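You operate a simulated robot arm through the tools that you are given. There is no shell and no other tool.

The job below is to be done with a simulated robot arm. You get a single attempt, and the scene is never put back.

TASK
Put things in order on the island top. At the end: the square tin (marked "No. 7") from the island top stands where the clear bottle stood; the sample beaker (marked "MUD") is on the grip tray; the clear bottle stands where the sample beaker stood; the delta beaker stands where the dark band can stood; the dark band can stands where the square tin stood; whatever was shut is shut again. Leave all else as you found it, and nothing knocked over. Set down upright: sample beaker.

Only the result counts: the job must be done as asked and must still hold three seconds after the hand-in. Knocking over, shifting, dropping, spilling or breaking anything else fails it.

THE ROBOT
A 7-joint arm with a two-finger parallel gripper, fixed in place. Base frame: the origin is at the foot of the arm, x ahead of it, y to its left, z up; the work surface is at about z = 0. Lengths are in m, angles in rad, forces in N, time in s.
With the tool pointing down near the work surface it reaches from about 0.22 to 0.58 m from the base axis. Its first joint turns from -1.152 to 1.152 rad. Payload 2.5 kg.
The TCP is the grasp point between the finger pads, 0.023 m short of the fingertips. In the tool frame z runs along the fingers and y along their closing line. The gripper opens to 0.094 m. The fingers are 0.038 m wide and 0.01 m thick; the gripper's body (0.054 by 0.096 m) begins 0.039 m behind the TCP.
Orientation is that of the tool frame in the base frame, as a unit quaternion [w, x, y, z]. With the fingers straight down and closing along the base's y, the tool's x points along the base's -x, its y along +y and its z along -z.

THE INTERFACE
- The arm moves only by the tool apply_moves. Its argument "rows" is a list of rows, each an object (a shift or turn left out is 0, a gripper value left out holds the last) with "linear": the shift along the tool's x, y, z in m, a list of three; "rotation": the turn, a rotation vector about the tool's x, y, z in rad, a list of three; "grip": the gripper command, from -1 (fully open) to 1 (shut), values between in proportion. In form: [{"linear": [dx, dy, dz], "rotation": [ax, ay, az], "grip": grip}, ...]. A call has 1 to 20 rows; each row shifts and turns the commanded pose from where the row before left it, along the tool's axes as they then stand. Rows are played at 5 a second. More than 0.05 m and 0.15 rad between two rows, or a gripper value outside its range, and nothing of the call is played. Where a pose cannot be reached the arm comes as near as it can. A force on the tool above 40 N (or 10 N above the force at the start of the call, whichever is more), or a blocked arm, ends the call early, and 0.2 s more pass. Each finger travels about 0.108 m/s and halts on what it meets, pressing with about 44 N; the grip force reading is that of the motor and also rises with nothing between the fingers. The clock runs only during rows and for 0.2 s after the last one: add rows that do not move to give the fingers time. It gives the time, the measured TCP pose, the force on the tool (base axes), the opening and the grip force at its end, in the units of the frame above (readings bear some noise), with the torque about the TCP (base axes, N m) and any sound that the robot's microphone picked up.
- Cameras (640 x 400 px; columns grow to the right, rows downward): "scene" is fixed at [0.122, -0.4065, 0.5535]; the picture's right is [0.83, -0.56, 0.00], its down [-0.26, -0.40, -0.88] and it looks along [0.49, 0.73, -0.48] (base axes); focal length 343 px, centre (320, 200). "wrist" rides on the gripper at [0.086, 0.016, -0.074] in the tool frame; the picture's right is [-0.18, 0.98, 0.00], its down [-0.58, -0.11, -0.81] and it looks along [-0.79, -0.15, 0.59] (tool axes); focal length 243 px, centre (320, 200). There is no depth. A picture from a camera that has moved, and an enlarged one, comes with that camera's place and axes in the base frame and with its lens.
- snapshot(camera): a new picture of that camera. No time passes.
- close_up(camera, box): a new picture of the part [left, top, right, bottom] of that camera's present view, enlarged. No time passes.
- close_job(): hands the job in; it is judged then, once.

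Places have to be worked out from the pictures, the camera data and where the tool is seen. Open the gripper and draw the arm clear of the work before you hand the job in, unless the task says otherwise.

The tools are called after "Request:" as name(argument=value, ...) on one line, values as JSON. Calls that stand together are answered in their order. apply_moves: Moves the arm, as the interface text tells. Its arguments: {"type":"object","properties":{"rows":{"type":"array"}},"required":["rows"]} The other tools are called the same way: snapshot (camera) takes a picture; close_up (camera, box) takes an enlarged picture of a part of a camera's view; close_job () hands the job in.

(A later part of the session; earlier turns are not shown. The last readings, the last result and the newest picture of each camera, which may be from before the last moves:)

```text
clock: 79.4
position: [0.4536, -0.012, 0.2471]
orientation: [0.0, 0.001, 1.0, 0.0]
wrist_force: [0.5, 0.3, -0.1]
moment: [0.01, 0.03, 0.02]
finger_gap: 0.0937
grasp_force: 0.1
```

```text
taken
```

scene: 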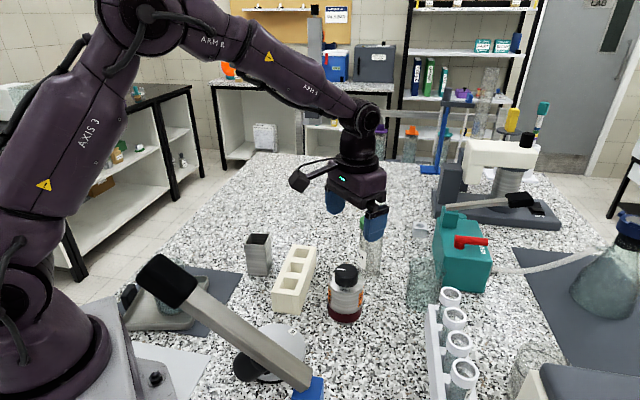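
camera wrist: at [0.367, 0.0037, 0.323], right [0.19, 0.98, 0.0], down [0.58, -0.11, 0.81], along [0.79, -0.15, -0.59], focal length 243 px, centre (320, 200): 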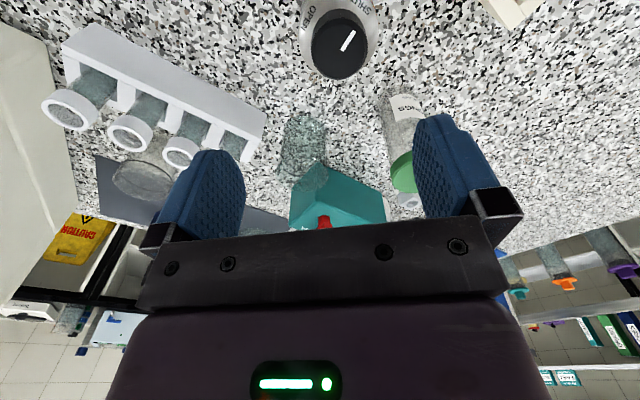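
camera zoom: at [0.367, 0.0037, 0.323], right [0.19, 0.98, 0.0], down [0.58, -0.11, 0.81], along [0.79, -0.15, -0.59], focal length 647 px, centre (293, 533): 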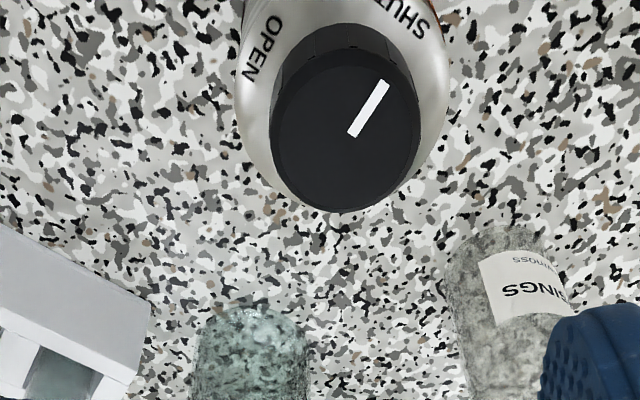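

The cap centre lies at about (0.4535, 0.003), pointer at SHUT, cap top at z≈0.11–0.12, body dia ≈0.069. I shift 15 mm in +y and descend to z≈0.10 to check.

Request:
apply_moves(rows=[{"linear": [0, 0.015, 0]}, {"linear": [0, 0, 0.04]}, {"linear": [0, 0, 0.04]}, {"linear": [0, 0, 0.04]}, {"linear": [0, 0, 0.025]}, {}, {}])

Request:
snapshot(camera="wrist")

Request:
close_up(camera="scene", box=[270, 190, 430, 330])

```text
clock: 81.0
position: [0.4541, 0.0028, 0.1034]
orientation: [0.0, 0.001, 1.0, 0.0]
wrist_force: [0.1, -0.6, -0.8]
moment: [-0.02, -0.02, -0.03]
finger_gap: 0.0939
grasp_force: 0.0
```

```text
taken
camera wrist: at [0.3674, 0.0187, 0.1786], right [0.19, 0.98, 0.0], down [0.58, -0.11, 0.81], along [0.79, -0.15, -0.59], focal length 243 px, centre (320, 200)
```

wrist: 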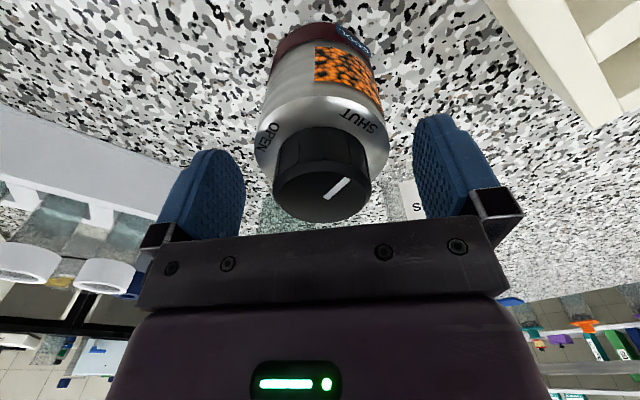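

```text
2.86 times, centred on (350, 260) of scene
camera zoom: at [0.122, -0.4065, 0.5535], right [0.83, -0.56, 0.0], down [-0.26, -0.4, -0.88], along [0.49, 0.73, -0.48], focal length 980 px, centre (234, 29)
```

zoom: 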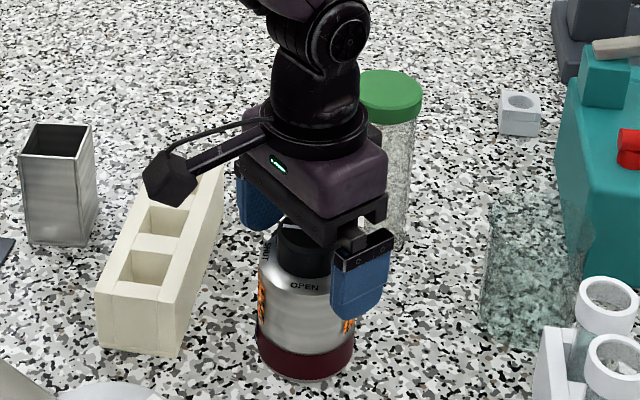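

The cap top works out at z≈0.110 and it is centred in the grip. I descend to z≈0.080 (hand body ≈9 mm above the cap) and close stepwise on the body.

Request:
apply_moves(rows=[{"linear": [0, 0, 0.012]}, {"linear": [0, 0, 0.0115]}, {}, {"grip": -0.75}, {"grip": -0.6}, {"grip": -0.54}, {"grip": -0.5}, {}])

Request:
snapshot(camera="wrist")

```text
clock: 82.8
position: [0.4536, 0.0035, 0.0812]
orientation: [-0.001, 0.001, 1.0, 0.0]
wrist_force: [0.1, 0.3, 0.4]
moment: [0.01, 0.01, 0.0]
finger_gap: 0.0704
grasp_force: 0.1
```

```text
taken
camera wrist: at [0.3671, 0.0191, 0.1558], right [0.19, 0.98, 0.0], down [0.58, -0.11, 0.81], along [0.79, -0.15, -0.59], focal length 243 px, centre (320, 200)
```

wrist: 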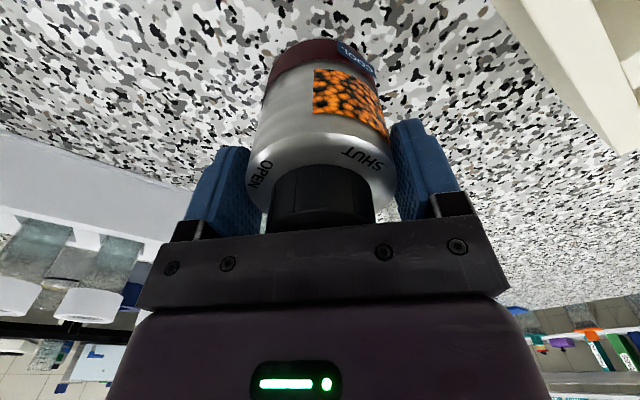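

No contact yet at 0.0704 m. I close further in small steps.

Request:
apply_moves(rows=[{"grip": -0.47}, {"grip": -0.44}, {"grip": -0.41}, {"grip": -0.38}, {}])

```text
clock: 84.0
position: [0.4535, 0.0034, 0.0815]
orientation: [0.0, 0.001, 1.0, 0.0]
wrist_force: [-0.2, 2.8, 1.3]
moment: [0.02, 0.0, 0.01]
finger_gap: 0.0694
grasp_force: 43.9
```

The can's body is gripped at 0.0694 m, its place being (0.4536, 0.003), TCP z 0.081. I lift slowly and check.

Request:
apply_moves(rows=[{"linear": [0, 0, -0.005], "grip": -0.35}, {"linear": [0, 0, -0.01]}, {"linear": [0, 0, -0.015]}, {}])

Request:
snapshot(camera="wrist")

Request:
close_up(camera="scene", box=[270, 190, 430, 330])

```text
clock: 85.0
position: [0.4537, 0.0041, 0.1114]
orientation: [0.0, 0.001, 1.0, 0.0]
wrist_force: [0.2, -0.6, -4.4]
moment: [-0.01, -0.02, 0.0]
finger_gap: 0.0693
grasp_force: 44.2
```

```text
taken
camera wrist: at [0.3668, 0.0198, 0.1859], right [0.19, 0.98, 0.0], down [0.58, -0.11, 0.81], along [0.79, -0.15, -0.59], focal length 243 px, centre (320, 200)
```

wrist: 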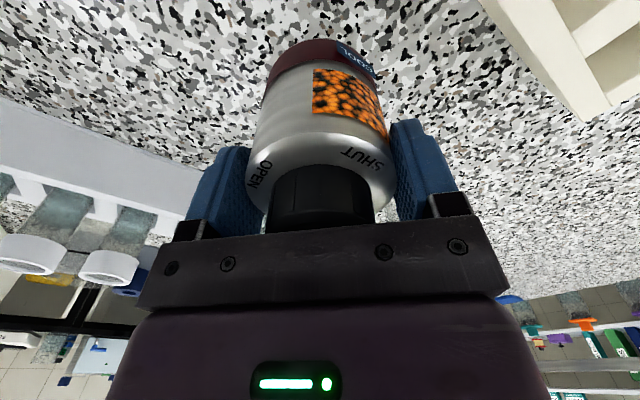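

```text
2.86 times, centred on (350, 260) of scene
camera zoom: at [0.122, -0.4065, 0.5535], right [0.83, -0.56, 0.0], down [-0.27, -0.4, -0.88], along [0.49, 0.73, -0.48], focal length 980 px, centre (234, 29)
```

zoom: 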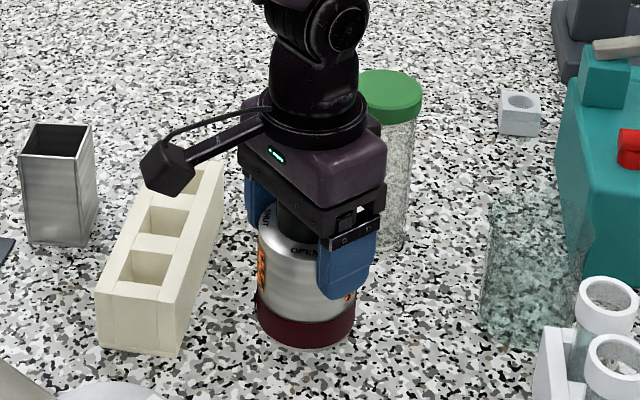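

The can is up, ~4.4 N. I raise it to z≈0.26 and carry it over the tin to above the tin's old place (0.272, 0.444).

Request:
apply_moves(rows=[{"linear": [0, 0, -0.02]}, {"linear": [0, 0, -0.035]}, {"linear": [0, 0, -0.04]}, {"linear": [0, 0, -0.035]}, {"linear": [0, 0, -0.02]}, {"linear": [0.005, 0.012, 0]}, {"linear": [0.01, 0.024, 0]}, {"linear": [0.014, 0.034, 0]}, {"linear": [0.014, 0.034, 0]}, {"linear": [0.014, 0.034, 0]}, {"linear": [0.014, 0.034, 0]}, {"linear": [0.014, 0.034, 0]}, {"linear": [0.014, 0.034, 0]}, {"linear": [0.014, 0.034, 0]}, {"linear": [0.014, 0.034, 0]}, {"linear": [0.014, 0.034, 0]}, {"linear": [0.014, 0.034, 0]}, {}])

Request:
snapshot(camera="scene")

```text
clock: 88.8
position: [0.3007, 0.3813, 0.2595]
orientation: [0.0, 0.001, 1.0, 0.0]
wrist_force: [-0.9, 0.2, -4.7]
moment: [0.01, 0.01, -0.01]
finger_gap: 0.0691
grasp_force: 43.7
```

```text
taken
```

scene: 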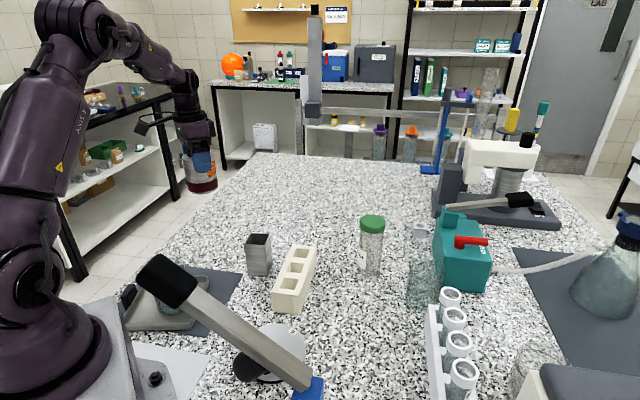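

All else stands as before. I finish the approach to (0.272, 0.444) and descend to z≈0.088.

Request:
apply_moves(rows=[{"linear": [0.012, 0.026, 0]}, {"linear": [0.011, 0.024, 0]}, {"linear": [0.0055, 0.0125, 0]}, {}, {"linear": [0, 0, 0.02]}, {"linear": [0, 0, 0.035]}, {"linear": [0, 0, 0.04]}, {"linear": [0, 0, 0.04]}, {"linear": [0, 0, 0.025]}, {"linear": [0, 0, 0.0115]}, {}, {}])

Request:
snapshot(camera="wrist")

```text
clock: 91.4
position: [0.2731, 0.4422, 0.0883]
orientation: [0.0, 0.0, 1.0, 0.0]
wrist_force: [0.8, -0.7, -4.6]
moment: [0.02, 0.01, -0.02]
finger_gap: 0.0693
grasp_force: 44.3
```

```text
taken
camera wrist: at [0.1859, 0.4592, 0.1629], right [0.19, 0.98, 0.0], down [0.58, -0.11, 0.81], along [0.79, -0.15, -0.59], focal length 243 px, centre (320, 200)
```

wrist: 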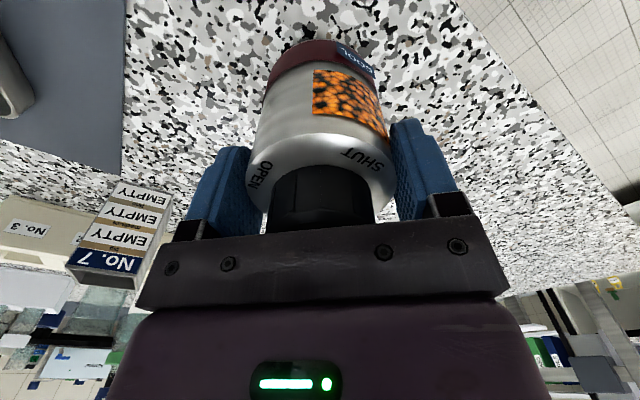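

The can is at (0.273, 0.443), about 7 mm above the table. I lower in small steps.

Request:
apply_moves(rows=[{"linear": [-0.0005, 0.001, 0.003]}, {"linear": [0, 0, 0.002]}, {}])

Request:
apply_moves(rows=[{"linear": [0, 0, 0.001]}, {}])

```text
clock: 92.2
position: [0.2718, 0.4439, 0.0829]
orientation: [-0.001, 0.001, 1.0, 0.0]
wrist_force: [0.2, -0.9, -4.4]
moment: [0.0, 0.0, -0.03]
finger_gap: 0.0693
grasp_force: 43.7
```

```text
clock: 92.8
position: [0.2713, 0.4439, 0.0825]
orientation: [0.001, 0.001, 1.0, 0.0]
wrist_force: [-0.4, -0.8, -4.1]
moment: [0.02, 0.01, 0.0]
finger_gap: 0.0694
grasp_force: 44.6
```

Request:
apply_moves(rows=[{"linear": [0, 0, 0.0008]}, {}])

Request:
apply_moves(rows=[{"linear": [0, 0, 0.0006]}, {}])

```text
clock: 93.4
position: [0.2721, 0.4443, 0.0816]
orientation: [0.0, 0.0, 1.0, 0.0]
wrist_force: [-0.7, -1.2, 0.6]
moment: [-0.14, -0.02, -0.07]
finger_gap: 0.0692
grasp_force: 44.2
```

```text
clock: 94.0
position: [0.2724, 0.4448, 0.0802]
orientation: [0.0, 0.001, 1.0, 0.001]
wrist_force: [-2.5, -5.7, 12.4]
moment: [-0.52, 0.19, -0.09]
finger_gap: 0.0692
grasp_force: 43.9
```

The can rests on the table (+12 N). I ease up slightly and open the fingers in steps.

Request:
apply_moves(rows=[{"linear": [0, 0, -0.0005]}, {"grip": -0.46}, {"grip": -0.5}, {"grip": -0.56}, {"grip": -0.65}, {"grip": -0.8}, {"grip": -1}, {}])

Request:
snapshot(camera="wrist")

Request:
close_up(camera="scene", box=[120, 130, 300, 290])

```text
clock: 95.8
position: [0.2719, 0.4454, 0.0816]
orientation: [-0.001, 0.001, 1.0, -0.001]
wrist_force: [0.3, 0.7, 0.1]
moment: [-0.01, -0.01, 0.03]
finger_gap: 0.0941
grasp_force: 0.0
```

```text
taken
camera wrist: at [0.1852, 0.4601, 0.1558], right [0.19, 0.98, 0.0], down [0.58, -0.11, 0.81], along [0.79, -0.15, -0.59], focal length 243 px, centre (320, 200)
```

wrist: 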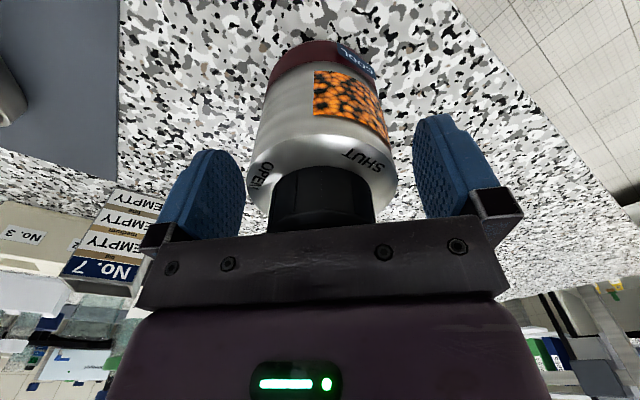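

```text
2.50 times, centred on (210, 210) of scene
camera zoom: at [0.122, -0.4065, 0.5535], right [0.83, -0.56, 0.0], down [-0.26, -0.4, -0.88], along [0.49, 0.73, -0.48], focal length 857 px, centre (595, 175)
```

zoom: 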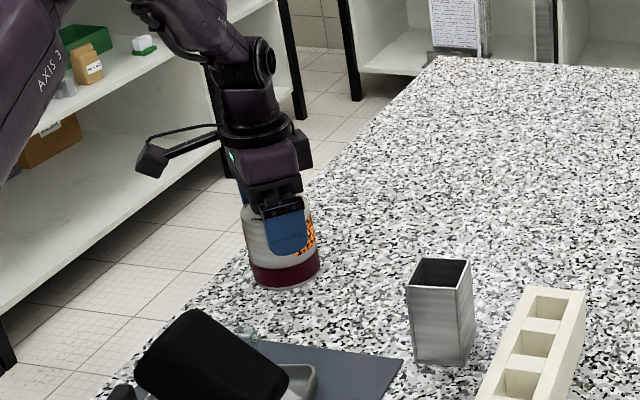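

The can stands upright on the tin's old place. I rise to z≈0.28 and move over to about (0.48, −0.03) to look at the delta beaker, watching the lever clearance.

Request:
apply_moves(rows=[{"linear": [0, 0, -0.01]}, {"linear": [0, 0, -0.03]}, {"linear": [0, 0, -0.045]}, {"linear": [0, 0, -0.05]}, {"linear": [0, 0, -0.05]}, {"linear": [0, 0, -0.015]}, {"linear": [-0.012, -0.025, 0]}, {"linear": [-0.02, -0.044, 0]}, {"linear": [-0.02, -0.044, 0]}, {"linear": [-0.02, -0.044, 0]}, {"linear": [-0.02, -0.044, 0]}, {"linear": [-0.02, -0.044, 0]}, {"linear": [-0.02, -0.044, 0]}, {"linear": [-0.02, -0.044, 0]}, {"linear": [-0.02, -0.044, 0]}, {"linear": [-0.018, -0.044, 0]}, {"linear": [-0.015, -0.035, 0]}, {"linear": [-0.005, -0.018, 0]}, {}])

Request:
snapshot(camera="wrist")

Request:
close_up(camera="wrist", box=[160, 0, 400, 160])

Request:
snapshot(camera="scene")

```text
clock: 99.8
position: [0.4827, -0.0295, 0.2795]
orientation: [0.0, 0.0, 1.0, 0.0]
wrist_force: [0.4, -0.9, -0.2]
moment: [-0.03, 0.02, 0.01]
finger_gap: 0.0941
grasp_force: 0.0
```

```text
taken
camera wrist: at [0.3953, -0.0145, 0.3545], right [0.19, 0.98, 0.0], down [0.58, -0.11, 0.81], along [0.79, -0.15, -0.59], focal length 243 px, centre (320, 200)
```

wrist: 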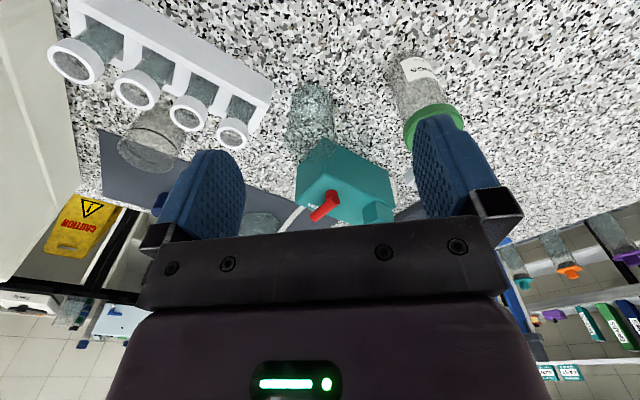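

```text
2.50 times, centred on (280, 80) of wrist
camera zoom: at [0.3953, -0.0145, 0.3545], right [0.19, 0.98, 0.0], down [0.58, -0.11, 0.81], along [0.79, -0.15, -0.59], focal length 606 px, centre (420, 500)
```

zoom: 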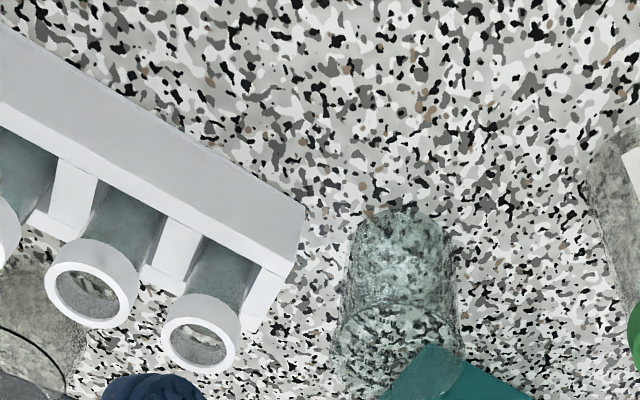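

```text
taken
```

scene: 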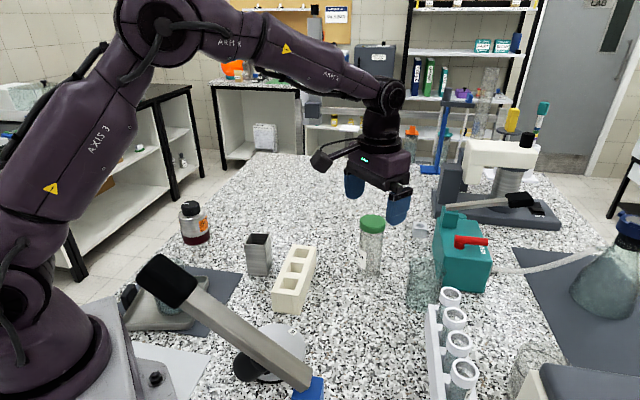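

The delta beaker's base centre is about (0.608, −0.068) (r≈0.612), just beyond the straight-down reach; the tube rack's end is near (0.567, −0.116). I yaw the hand 15° counter-clockwise and tilt it 0.2 rad outward (about the closing axis, so the pads stay vertical), still here at height.

Request:
apply_moves(rows=[{"rotation": [0, 0, -0.13]}, {"rotation": [0, 0, -0.13]}, {"rotation": [0, -0.1, 0]}, {"rotation": [0, -0.1, 0]}, {}, {}])

Request:
snapshot(camera="wrist")

Request:
snapshot(camera="scene")

```text
clock: 101.2
position: [0.4802, -0.0302, 0.2802]
orientation: [0.1, -0.128, 0.987, 0.012]
wrist_force: [1.1, 0.0, 0.4]
moment: [0.01, 0.0, 0.0]
finger_gap: 0.0941
grasp_force: 0.0
```

```text
taken
camera wrist: at [0.38, -0.0406, 0.3368], right [-0.08, 1.0, 0.04], down [0.42, 0.0, 0.91], along [0.9, 0.08, -0.42], focal length 243 px, centre (320, 200)
```

wrist: 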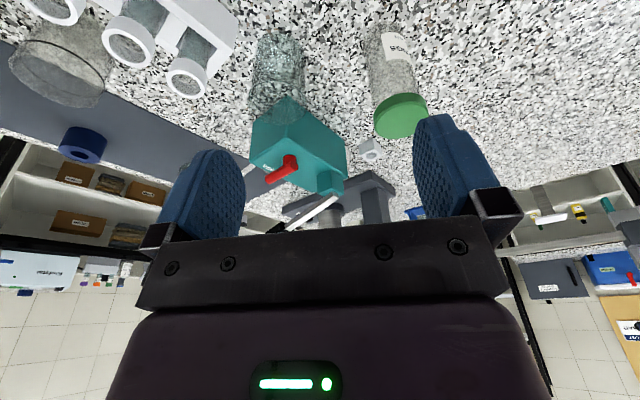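

```text
taken
```

scene: 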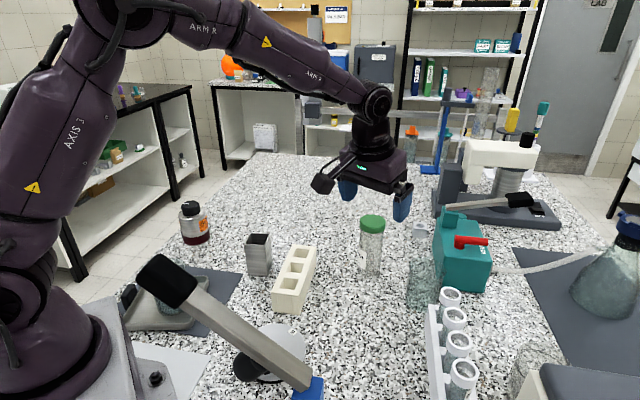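

The tilt is in the right sense (fingers now lean outward). I advance half-way toward the delta beaker and check the lever clearance in the scene view.

Request:
apply_moves(rows=[{"linear": [-0.0235, -0.0175, 0.0252]}, {"linear": [-0.0235, -0.0175, 0.0252]}, {}, {}])

Request:
snapshot(camera="scene")

Request:
snapshot(camera="wrist")

```text
clock: 102.2
position: [0.543, -0.0484, 0.2399]
orientation: [0.1, -0.128, 0.987, 0.013]
wrist_force: [0.0, -0.1, -0.4]
moment: [0.03, -0.02, 0.02]
finger_gap: 0.094
grasp_force: 0.1
```

```text
taken
```

scene: 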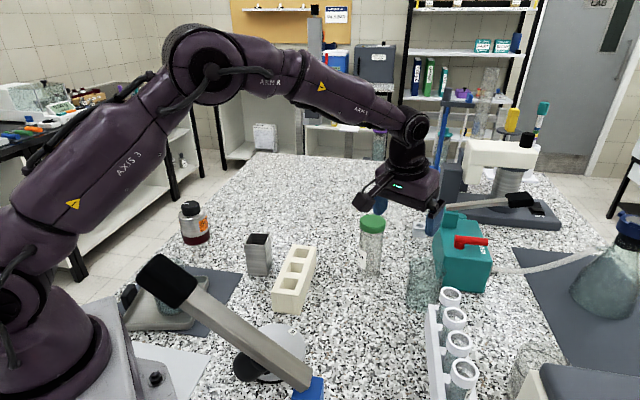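

```text
taken
camera wrist: at [0.4426, -0.0592, 0.2966], right [-0.08, 1.0, 0.04], down [0.42, 0.0, 0.91], along [0.9, 0.08, -0.42], focal length 243 px, centre (320, 200)
```

wrist: 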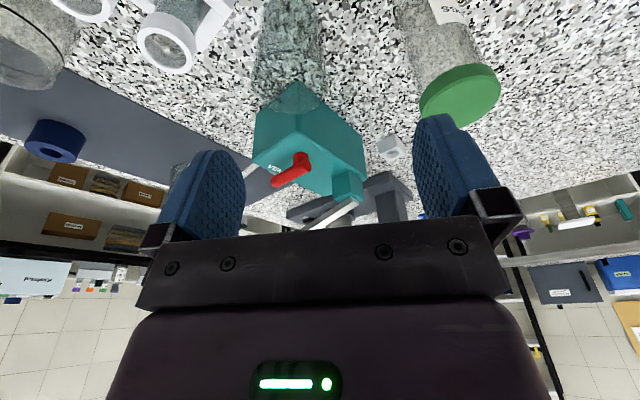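

The elbow stays high and well clear of the lever. I continue to above the delta beaker.

Request:
apply_moves(rows=[{"linear": [-0.0235, -0.0175, 0.0252]}, {"linear": [-0.0235, -0.0175, 0.0252]}, {}, {}])

Request:
snapshot(camera="scene")

Request:
snapshot(camera="wrist")

Request:
close_up(camera="wrist", box=[200, 0, 440, 130])

```text
clock: 103.2
position: [0.6078, -0.07, 0.2006]
orientation: [0.099, -0.128, 0.987, 0.013]
wrist_force: [0.1, 0.4, 0.7]
moment: [0.0, 0.01, 0.01]
finger_gap: 0.0939
grasp_force: 0.0
```

```text
taken
```

scene: 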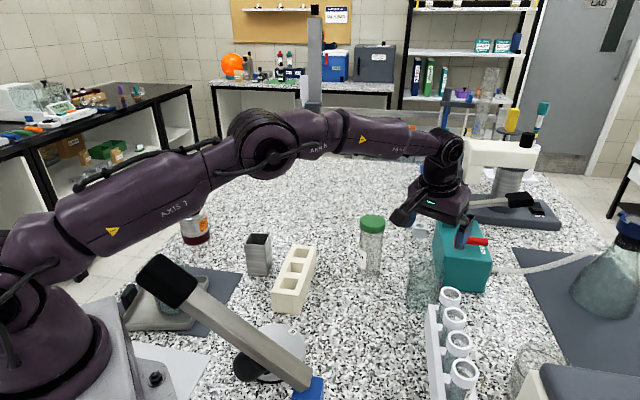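

```text
taken
camera wrist: at [0.5066, -0.0797, 0.2567], right [-0.08, 1.0, 0.04], down [0.42, 0.0, 0.91], along [0.9, 0.08, -0.42], focal length 243 px, centre (320, 200)
```

wrist: 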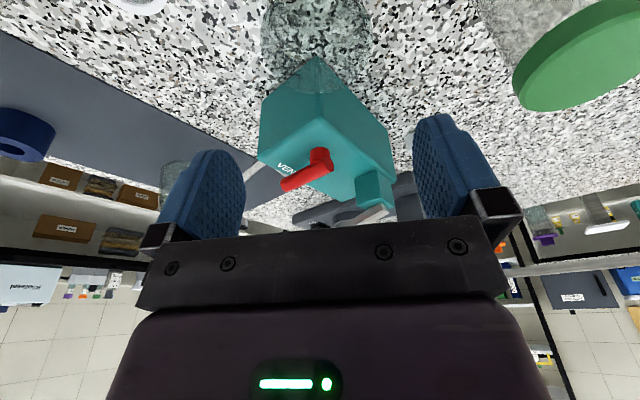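

```text
2.67 times, centred on (320, 65) of wrist
camera zoom: at [0.5066, -0.0797, 0.2567], right [-0.08, 1.0, 0.04], down [0.42, 0.0, 0.91], along [0.9, 0.08, -0.42], focal length 647 px, centre (320, 560)
```

zoom: 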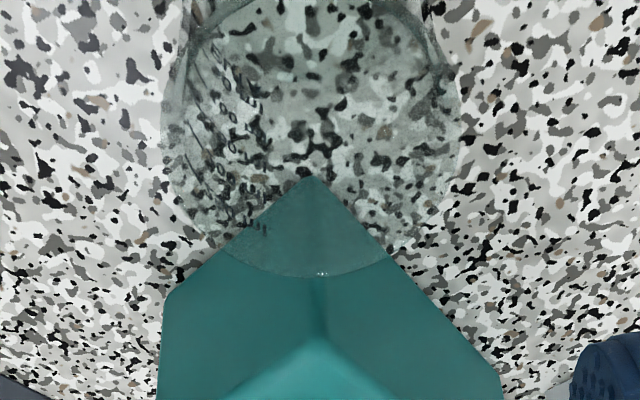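

The TCP reached (0.608, −0.070) with the tilt, and the beaker's rim centre resolves to about (0.610, −0.069). I descend vertically to z≈0.10 and check.

Request:
apply_moves(rows=[{"linear": [0.004, 0.0005, 0.0298]}, {"linear": [0.006, 0, 0.0294]}, {"linear": [0.006, 0, 0.0294]}, {"linear": [0.002, 0, 0.0098]}, {}, {}])

Request:
snapshot(camera="wrist")

Request:
close_up(camera="scene", box=[360, 150, 520, 320])

```text
clock: 104.6
position: [0.6089, -0.0696, 0.1001]
orientation: [0.099, -0.129, 0.987, 0.013]
wrist_force: [0.3, 0.1, -0.3]
moment: [0.01, -0.01, -0.01]
finger_gap: 0.0941
grasp_force: 0.0
```

```text
taken
camera wrist: at [0.5082, -0.0792, 0.1565], right [-0.08, 1.0, 0.04], down [0.42, 0.0, 0.91], along [0.9, 0.08, -0.42], focal length 243 px, centre (320, 200)
```

wrist: 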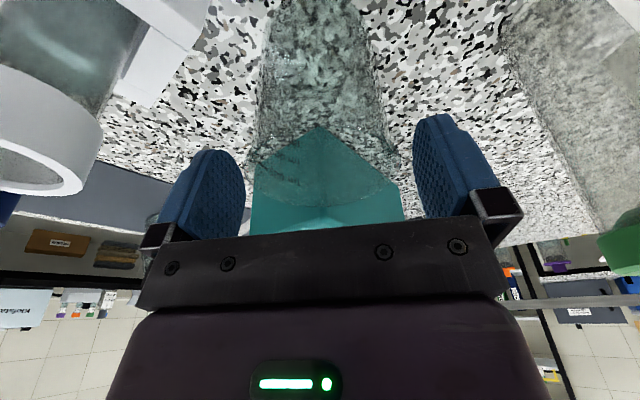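

```text
2.35 times, centred on (440, 235) of scene
camera zoom: at [0.122, -0.4065, 0.5535], right [0.83, -0.56, 0.0], down [-0.26, -0.4, -0.88], along [0.49, 0.73, -0.48], focal length 807 px, centre (38, 118)
```

zoom: 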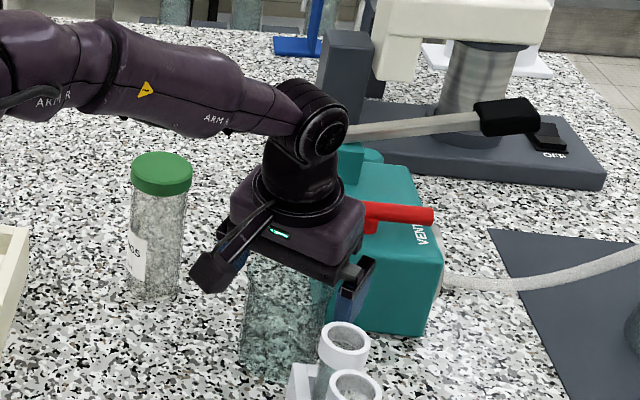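

The hand straddles the delta beaker with ≈1 cm margins, clear of the rack and pump. I descend the last 3 cm to z≈0.069.

Request:
apply_moves(rows=[{"linear": [0.003, 0.001, 0.0152]}, {"linear": [0.003, 0, 0.0152]}, {}, {}])

Request:
snapshot(camera="wrist")

Request:
close_up(camera="scene", box=[380, 200, 500, 320])

```text
clock: 105.6
position: [0.6072, -0.0684, 0.0685]
orientation: [0.099, -0.128, 0.987, 0.013]
wrist_force: [0.5, -0.9, 0.4]
moment: [0.03, -0.01, 0.02]
finger_gap: 0.0939
grasp_force: 0.1
```

```text
taken
camera wrist: at [0.5071, -0.0781, 0.1249], right [-0.08, 1.0, 0.04], down [0.42, 0.0, 0.91], along [0.9, 0.08, -0.42], focal length 243 px, centre (320, 200)
```

wrist: 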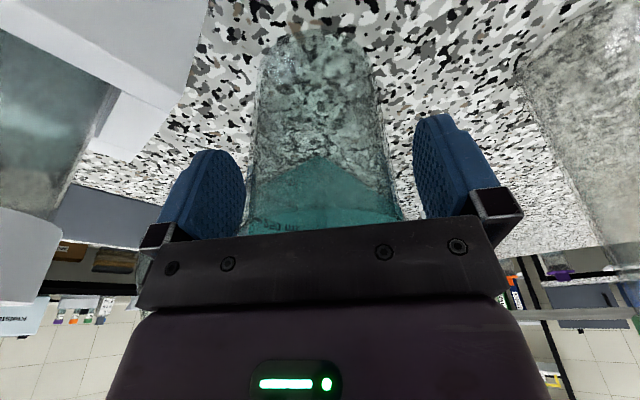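

```text
3.33 times, centred on (440, 260) of scene
camera zoom: at [0.122, -0.4065, 0.5535], right [0.83, -0.56, 0.0], down [-0.26, -0.4, -0.88], along [0.49, 0.73, -0.48], focal length 1143 px, centre (-80, 0)
```

zoom: 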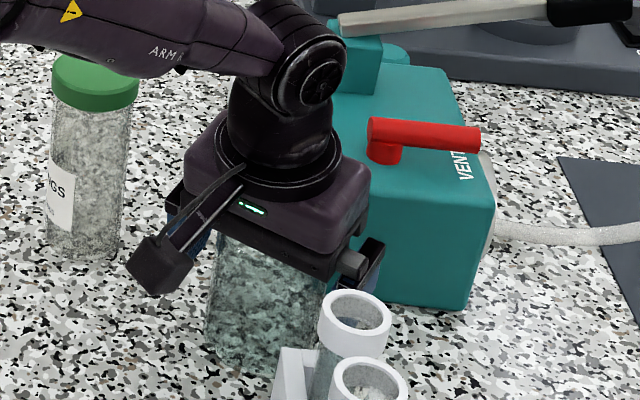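

The beaker sits centred (u≈321) between the pads, with the tubes and pump clear. I close in steps as for the first beaker.

Request:
apply_moves(rows=[{"grip": -0.7}, {"grip": -0.5}, {"grip": -0.44}, {"grip": -0.4}, {"grip": -0.37}, {"grip": -0.34}, {"grip": -0.31}, {}])

Request:
snapshot(camera="wrist")

```text
clock: 107.4
position: [0.6077, -0.0672, 0.0699]
orientation: [0.1, -0.128, 0.987, 0.013]
wrist_force: [0.2, -0.2, 1.1]
moment: [0.02, 0.01, -0.05]
finger_gap: 0.0695
grasp_force: 44.1
```

```text
taken
camera wrist: at [0.5072, -0.0781, 0.1251], right [-0.08, 1.0, 0.04], down [0.42, 0.0, 0.91], along [0.9, 0.08, -0.42], focal length 243 px, centre (320, 200)
```

wrist: 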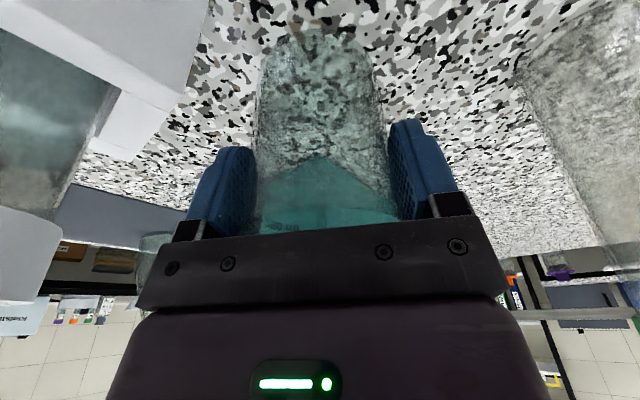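

The fingers stopped at 0.0695 m instead of 0.0655, so the pads' upper edges probably catch the flared lip. I reopen, reduce the tilt a little (to 0.15 rad, giving the hand body more room over the rim) and step lower for a grip on the straight wall.

Request:
apply_moves(rows=[{"grip": -0.52}, {"grip": -0.6}, {"grip": -0.75}, {"grip": -0.85}, {"rotation": [0, 0.025, 0]}, {"rotation": [0, 0.025, 0]}, {}, {}])

Request:
snapshot(camera="wrist")

```text
clock: 109.2
position: [0.6071, -0.0677, 0.0695]
orientation: [0.075, -0.129, 0.989, 0.01]
wrist_force: [1.2, 0.9, 1.1]
moment: [-0.01, -0.04, -0.03]
finger_gap: 0.0872
grasp_force: 0.0
```

```text
taken
camera wrist: at [0.5102, -0.0777, 0.1302], right [-0.07, 1.0, 0.03], down [0.47, 0.01, 0.88], along [0.88, 0.08, -0.47], focal length 243 px, centre (320, 200)
```

wrist: 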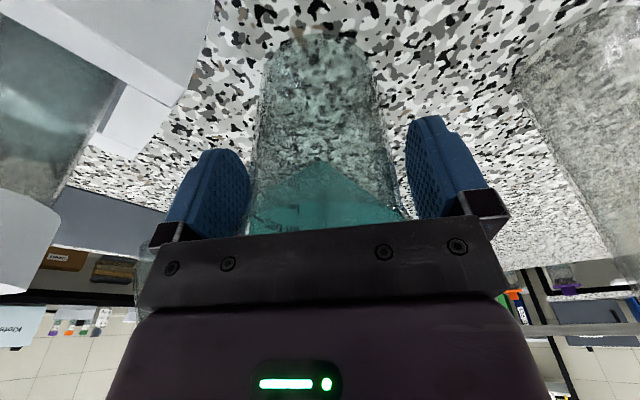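

The pose with 0.15 rad tilt is reached (z=0.0695). I step down a few millimetres at a time, watching for any touch on the rim.

Request:
apply_moves(rows=[{"linear": [0.0005, 0, 0.003]}, {}])

Request:
apply_moves(rows=[{"linear": [0.0003, 0, 0.002]}, {}])

Request:
apply_moves(rows=[{"linear": [0.0002, 0, 0.0015]}, {}])

```text
clock: 109.8
position: [0.6089, -0.069, 0.0663]
orientation: [0.075, -0.129, 0.989, 0.009]
wrist_force: [-0.2, 0.5, -0.1]
moment: [-0.01, -0.01, 0.01]
finger_gap: 0.0868
grasp_force: 0.0
```

```text
clock: 110.4
position: [0.6094, -0.0674, 0.0654]
orientation: [0.075, -0.128, 0.989, 0.01]
wrist_force: [1.0, -0.1, -0.1]
moment: [0.0, 0.0, 0.01]
finger_gap: 0.0869
grasp_force: 0.1
```

```text
clock: 111.0
position: [0.6063, -0.0673, 0.064]
orientation: [0.074, -0.129, 0.989, 0.009]
wrist_force: [0.9, -0.3, -0.5]
moment: [-0.02, -0.02, -0.05]
finger_gap: 0.0872
grasp_force: 0.0
```

No touch so far at z≈0.063. One more millimetre, then close.

Request:
apply_moves(rows=[{"linear": [0.0002, 0, 0.0012]}, {}])

Request:
apply_moves(rows=[{"grip": -0.6}, {"grip": -0.5}, {"grip": -0.44}, {"grip": -0.4}, {"grip": -0.37}, {"grip": -0.34}, {"grip": -0.31}, {}])

Request:
snapshot(camera="wrist")

```text
clock: 111.6
position: [0.6066, -0.0677, 0.0619]
orientation: [0.074, -0.128, 0.989, 0.009]
wrist_force: [-0.3, -0.1, -0.3]
moment: [-0.02, 0.0, -0.01]
finger_gap: 0.0868
grasp_force: 0.1
```

```text
clock: 113.4
position: [0.6062, -0.0683, 0.0627]
orientation: [0.074, -0.129, 0.989, 0.01]
wrist_force: [0.2, -0.1, 0.4]
moment: [0.0, -0.02, 0.01]
finger_gap: 0.0692
grasp_force: 43.5
```

```text
taken
camera wrist: at [0.5094, -0.0771, 0.1228], right [-0.07, 1.0, 0.03], down [0.47, 0.01, 0.88], along [0.88, 0.08, -0.47], focal length 243 px, centre (320, 200)
```

wrist: 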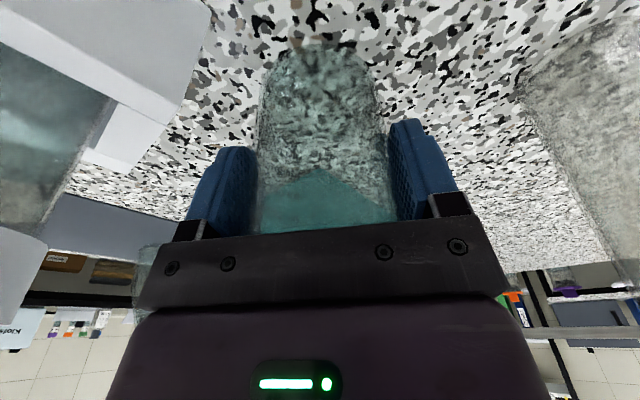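

Again 0.0692 m, so this beaker's wall simply is that wide and the grip is sound (TCP z≈0.062). I lift slowly, straight up.

Request:
apply_moves(rows=[{"linear": [-0.0007, 0, -0.0049], "grip": -0.28}, {"linear": [-0.0015, 0, -0.0099]}, {"linear": [-0.0022, 0, -0.0148]}, {}])

Request:
snapshot(camera="wrist")

Request:
close_up(camera="scene", box=[360, 180, 500, 320])

```text
clock: 114.4
position: [0.6075, -0.0674, 0.092]
orientation: [0.074, -0.129, 0.989, 0.009]
wrist_force: [0.5, 1.2, -1.3]
moment: [0.0, 0.0, 0.02]
finger_gap: 0.0692
grasp_force: 43.6
```

```text
taken
camera wrist: at [0.5086, -0.0777, 0.153], right [-0.07, 1.0, 0.03], down [0.47, 0.01, 0.88], along [0.88, 0.08, -0.47], focal length 243 px, centre (320, 200)
```

wrist: 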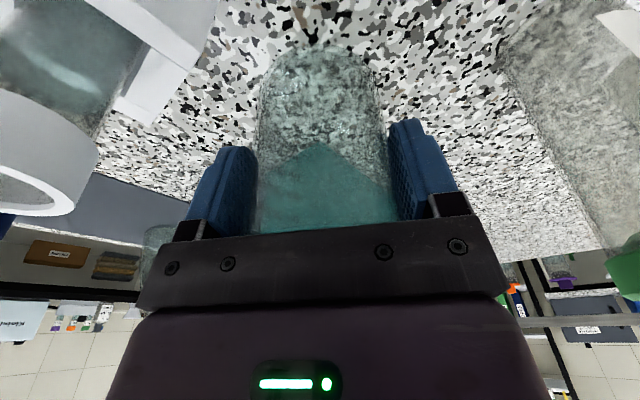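

```text
2.86 times, centred on (430, 250) of scene
camera zoom: at [0.122, -0.4065, 0.5535], right [0.83, -0.56, 0.0], down [-0.26, -0.4, -0.88], along [0.49, 0.73, -0.48], focal length 980 px, centre (6, 57)
```

zoom: 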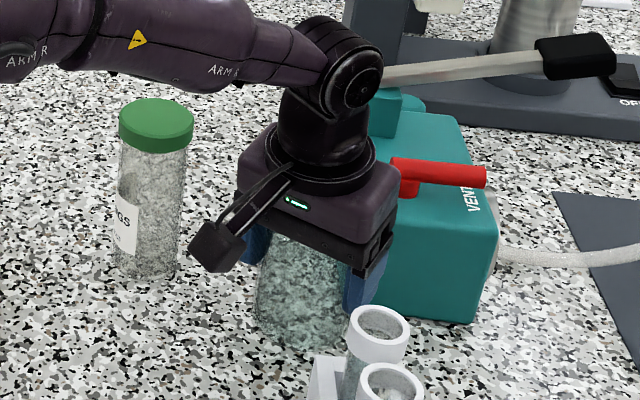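

The delta beaker is up and upright. I raise it to z≈0.20 and carry it to above the can's old place (0.4536, 0.003), keeping the tilt unchanged.

Request:
apply_moves(rows=[{"linear": [-0.003, 0, -0.0198]}, {"linear": [-0.0045, 0, -0.0297]}, {"linear": [-0.0045, 0, -0.0297]}, {"linear": [-0.003, 0, -0.0198]}, {"linear": [-0.0015, 0, -0.0099]}, {"linear": [0.0107, 0.009, -0.0016]}, {"linear": [0.0214, 0.0181, -0.0032]}, {"linear": [0.0214, 0.0181, -0.0032]}, {"linear": [0.0214, 0.0181, -0.0032]}, {"linear": [0.0214, 0.0181, -0.0032]}, {"linear": [0.0214, 0.0181, -0.0032]}, {"linear": [0.0109, 0.0088, -0.0018]}, {}, {}])

Request:
snapshot(camera="scene")

Request:
snapshot(camera="wrist")

```text
clock: 117.4
position: [0.4555, 0.0038, 0.2027]
orientation: [0.074, -0.128, 0.989, 0.009]
wrist_force: [-0.3, -0.3, -1.6]
moment: [0.01, 0.02, -0.02]
finger_gap: 0.0696
grasp_force: 43.8
```

```text
taken
```

scene: 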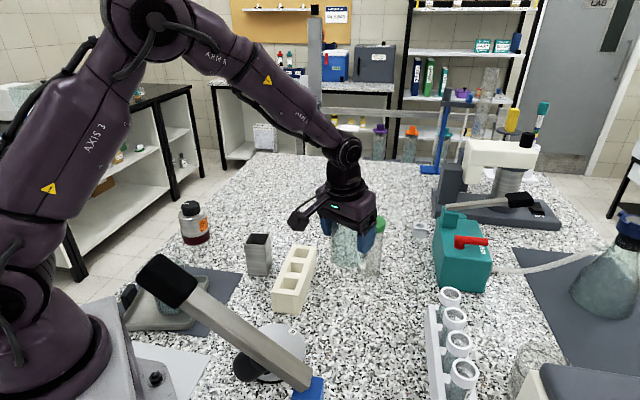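

```text
taken
camera wrist: at [0.3573, -0.0055, 0.2628], right [-0.07, 1.0, 0.03], down [0.47, 0.01, 0.88], along [0.88, 0.08, -0.47], focal length 243 px, centre (320, 200)
```

wrist: 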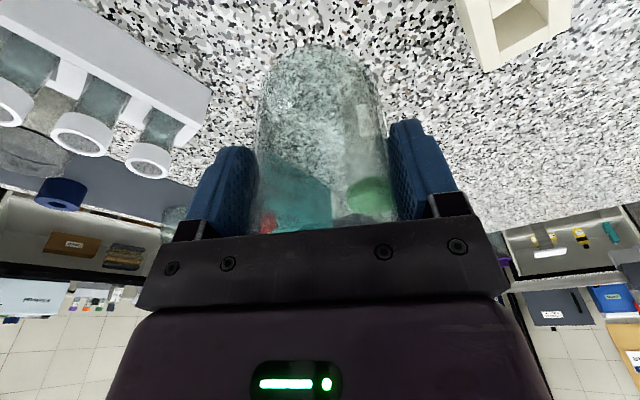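

The beaker hangs upright over the can's place. I shift 3 mm inward and descend to z≈0.068.

Request:
apply_moves(rows=[{"linear": [0.003, 0, -0.0005]}, {"linear": [0.003, 0, 0.0198]}, {"linear": [0.0045, 0, 0.0297]}, {"linear": [0.0045, 0, 0.0297]}, {"linear": [0.0045, 0, 0.0297]}, {"linear": [0.0022, 0, 0.0148]}, {"linear": [0.0014, 0, 0.0089]}, {}, {}])

Request:
snapshot(camera="wrist")

```text
clock: 119.4
position: [0.4519, 0.0033, 0.0681]
orientation: [0.074, -0.128, 0.989, 0.01]
wrist_force: [0.3, 0.4, -0.8]
moment: [-0.02, 0.03, -0.03]
finger_gap: 0.0694
grasp_force: 43.9
```

```text
taken
camera wrist: at [0.3541, -0.0065, 0.1287], right [-0.07, 1.0, 0.03], down [0.47, 0.01, 0.88], along [0.88, 0.08, -0.47], focal length 243 px, centre (320, 200)
```

wrist: 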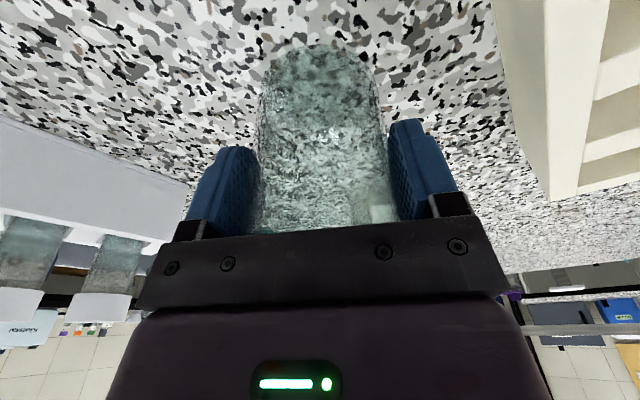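

At z=0.068 the beaker is about 6 mm above the table. I lower it in small steps and watch the force.

Request:
apply_moves(rows=[{"linear": [0.0005, 0, 0.003]}, {}])

Request:
apply_moves(rows=[{"linear": [0.0002, 0, 0.0015]}, {}])

Request:
apply_moves(rows=[{"linear": [0.0001, 0, 0.0007]}, {}])

```text
clock: 120.0
position: [0.4516, 0.0035, 0.0645]
orientation: [0.074, -0.129, 0.989, 0.01]
wrist_force: [0.1, -0.2, -0.8]
moment: [0.01, -0.01, 0.02]
finger_gap: 0.0696
grasp_force: 44.0
```

```text
clock: 120.6
position: [0.451, 0.0033, 0.0631]
orientation: [0.074, -0.128, 0.989, 0.01]
wrist_force: [0.3, -0.5, -1.1]
moment: [-0.03, -0.01, 0.01]
finger_gap: 0.0695
grasp_force: 44.0
```

```text
clock: 121.2
position: [0.4512, 0.0049, 0.0625]
orientation: [0.074, -0.129, 0.989, 0.009]
wrist_force: [1.3, -0.4, -1.5]
moment: [-0.02, -0.01, -0.03]
finger_gap: 0.0695
grasp_force: 43.7
```

Request:
apply_moves(rows=[{"linear": [0.0001, 0, 0.0006]}, {}])

Request:
apply_moves(rows=[{"linear": [0.0001, 0, 0.0005]}, {}])

```text
clock: 121.8
position: [0.4505, 0.0035, 0.0613]
orientation: [0.074, -0.127, 0.989, 0.01]
wrist_force: [0.5, -0.5, -1.1]
moment: [0.01, -0.01, -0.02]
finger_gap: 0.0694
grasp_force: 43.9
```

```text
clock: 122.4
position: [0.4513, 0.0026, 0.0617]
orientation: [0.074, -0.128, 0.989, 0.009]
wrist_force: [-3.7, -0.1, 6.7]
moment: [0.0, 0.09, 0.0]
finger_gap: 0.0693
grasp_force: 44.3
```

The beaker touches the table now (+6.7 N). I open the fingers in small steps.

Request:
apply_moves(rows=[{"grip": -0.46}, {"grip": -0.5}, {"grip": -0.56}, {"grip": -0.65}, {"grip": -0.8}, {"grip": -1}, {}])

Request:
snapshot(camera="wrist")

Request:
close_up(camera="scene", box=[270, 190, 430, 330])

```text
clock: 124.0
position: [0.4518, 0.0026, 0.0615]
orientation: [0.074, -0.128, 0.989, 0.009]
wrist_force: [0.0, 0.2, 0.6]
moment: [0.0, 0.0, 0.0]
finger_gap: 0.0942
grasp_force: 0.1
```

```text
taken
camera wrist: at [0.3535, -0.0067, 0.1225], right [-0.07, 1.0, 0.03], down [0.47, 0.01, 0.88], along [0.88, 0.08, -0.47], focal length 243 px, centre (320, 200)
```

wrist: 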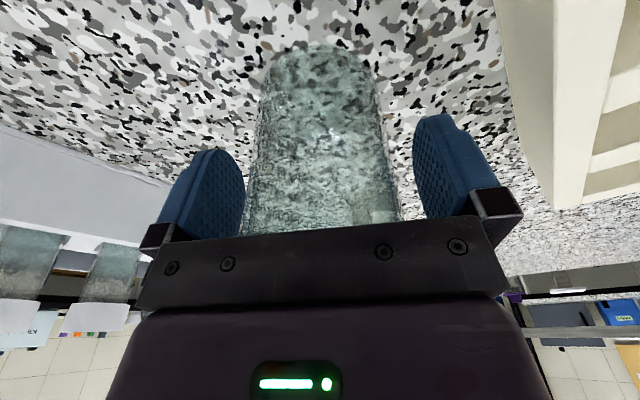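

```text
2.86 times, centred on (350, 260) of scene
camera zoom: at [0.122, -0.4065, 0.5535], right [0.83, -0.56, 0.0], down [-0.26, -0.4, -0.88], along [0.49, 0.73, -0.48], focal length 980 px, centre (234, 29)
```

zoom: 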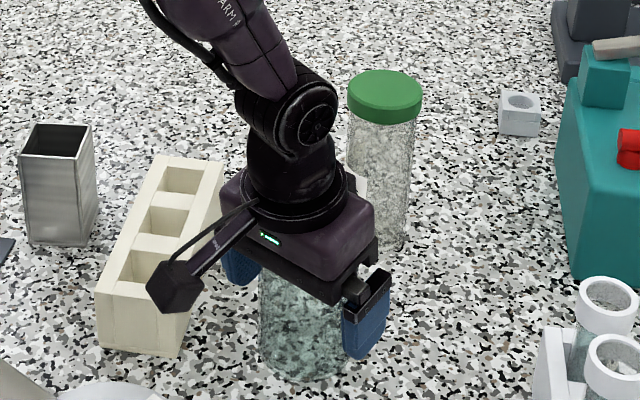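

The delta beaker stands free. I rise vertically (tilt kept) until well clear, then level the hand.

Request:
apply_moves(rows=[{"linear": [-0.0015, 0, -0.0099]}, {"linear": [-0.003, 0, -0.0198]}, {"linear": [-0.0045, 0, -0.0297]}, {"linear": [-0.006, 0, -0.0396]}, {"linear": [-0.006, 0, -0.0396]}, {"linear": [-0.006, 0, -0.0396]}, {"linear": [-0.006, 0, -0.0396]}, {"rotation": [0, 0.075, 0]}, {"rotation": [0, 0.075, 0]}, {"rotation": [0, 0, 0.13]}, {"rotation": [0, 0, 0.13]}, {}])

Request:
snapshot(camera="scene")

Request:
snapshot(camera="wrist")

```text
clock: 126.6
position: [0.4507, 0.003, 0.2822]
orientation: [0.0, 0.002, 1.0, 0.0]
wrist_force: [-0.1, -0.6, -0.5]
moment: [0.01, 0.01, -0.04]
finger_gap: 0.094
grasp_force: 0.1
```

```text
taken
```

scene: 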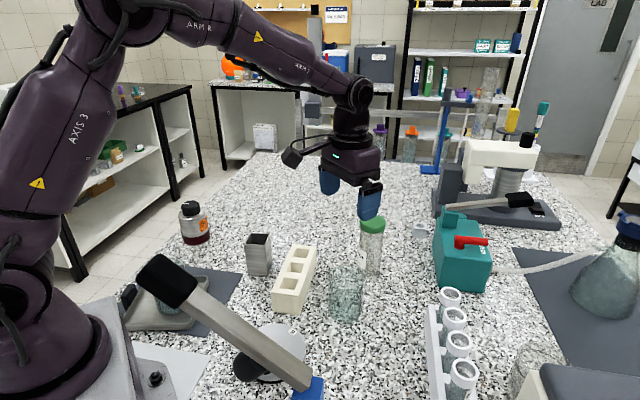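

```text
taken
camera wrist: at [0.3647, 0.0194, 0.3568], right [0.19, 0.98, 0.0], down [0.58, -0.11, 0.81], along [0.79, -0.15, -0.59], focal length 243 px, centre (320, 200)
```

wrist: 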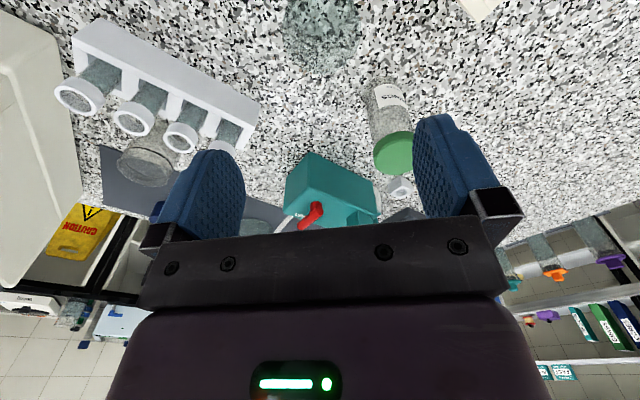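

All five things are in place. I draw the arm back to about its starting pose and inspect everything once more.

Request:
apply_moves(rows=[{"linear": [0.029, 0.0232, -0.0148]}, {"linear": [0.029, 0.0232, -0.0148]}, {"linear": [0.029, 0.0232, -0.0148]}, {"linear": [0.029, 0.0232, -0.0148]}, {"linear": [0.029, 0.0232, -0.0148]}, {}, {}, {}])

Request:
snapshot(camera="scene")

Request:
close_up(camera="scene", box=[160, 180, 400, 330])

Request:
close_up(camera="scene", box=[320, 180, 640, 400])

Request:
close_up(camera="scene", box=[80, 240, 340, 400])

Request:
snapshot(camera="wrist")

```text
clock: 128.4
position: [0.3068, 0.1186, 0.354]
orientation: [0.0, 0.002, 1.0, 0.0]
wrist_force: [0.4, -0.1, 0.5]
moment: [0.01, -0.03, 0.03]
finger_gap: 0.0939
grasp_force: 0.0
```

```text
taken
```

scene: 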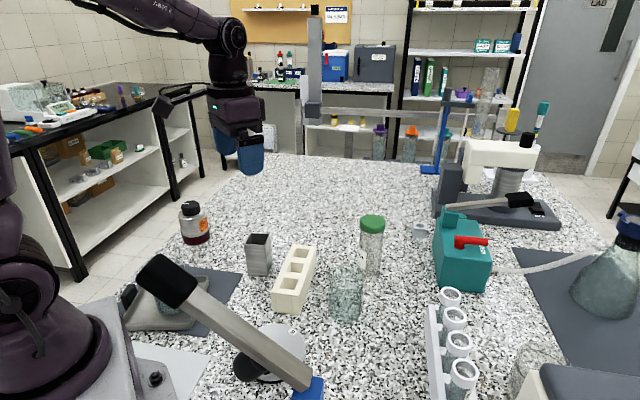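

```text
2.67 times, centred on (280, 255) of scene
camera zoom: at [0.122, -0.4065, 0.5535], right [0.83, -0.56, 0.0], down [-0.26, -0.4, -0.88], along [0.49, 0.73, -0.48], focal length 914 px, centre (427, 53)
```

zoom: 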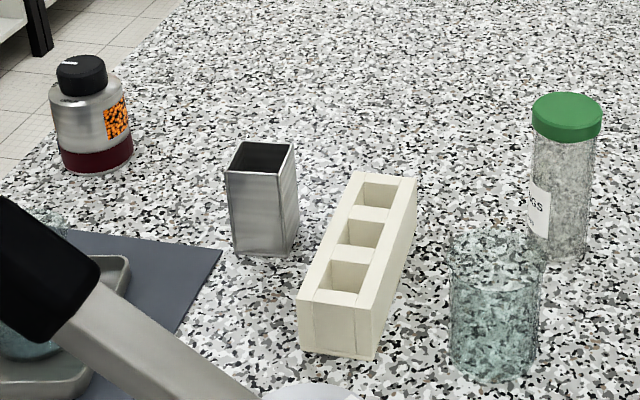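

```text
1.82 times, centred on (480, 290) of scene
camera zoom: at [0.122, -0.4065, 0.5535], right [0.83, -0.56, 0.0], down [-0.26, -0.4, -0.88], along [0.49, 0.73, -0.48], focal length 623 px, centre (29, 36)
```

zoom: 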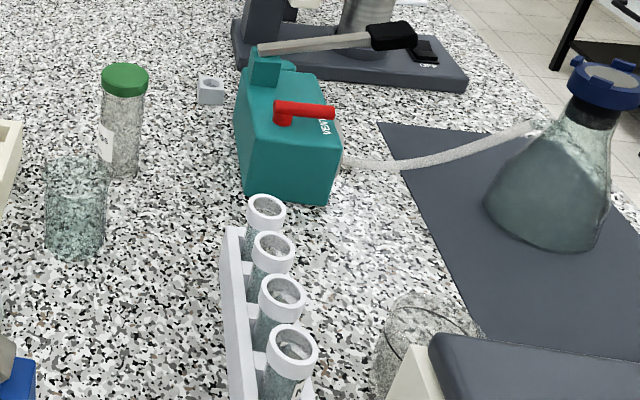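

```text
2.46 times, centred on (210, 320) of scene
camera zoom: at [0.122, -0.4065, 0.5535], right [0.83, -0.56, 0.0], down [-0.26, -0.4, -0.88], along [0.49, 0.73, -0.48], focal length 844 px, centre (591, -95)
```

zoom: 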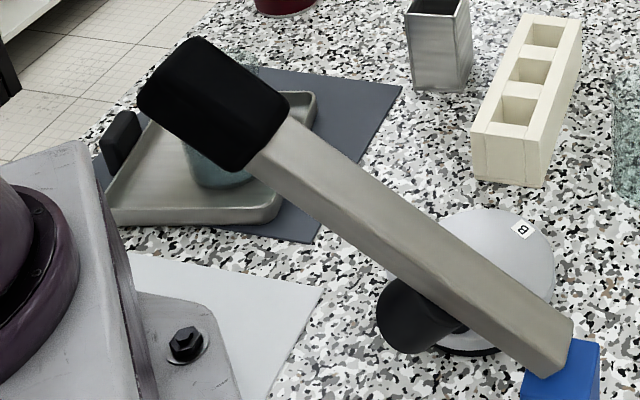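

```text
taken
camera wrist: at [0.2203, 0.1343, 0.4298], right [0.19, 0.98, 0.0], down [0.58, -0.11, 0.81], along [0.79, -0.15, -0.59], focal length 243 px, centre (320, 200)
```

wrist: 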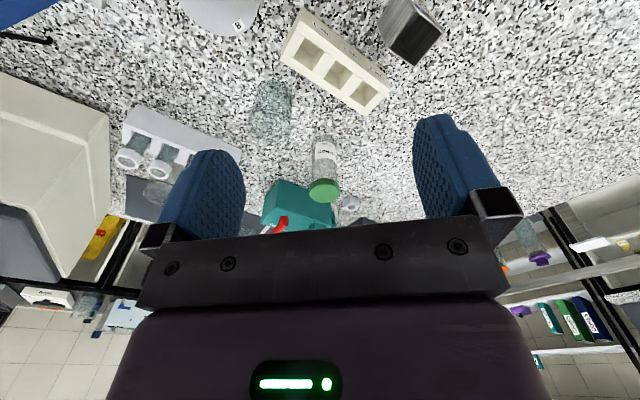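

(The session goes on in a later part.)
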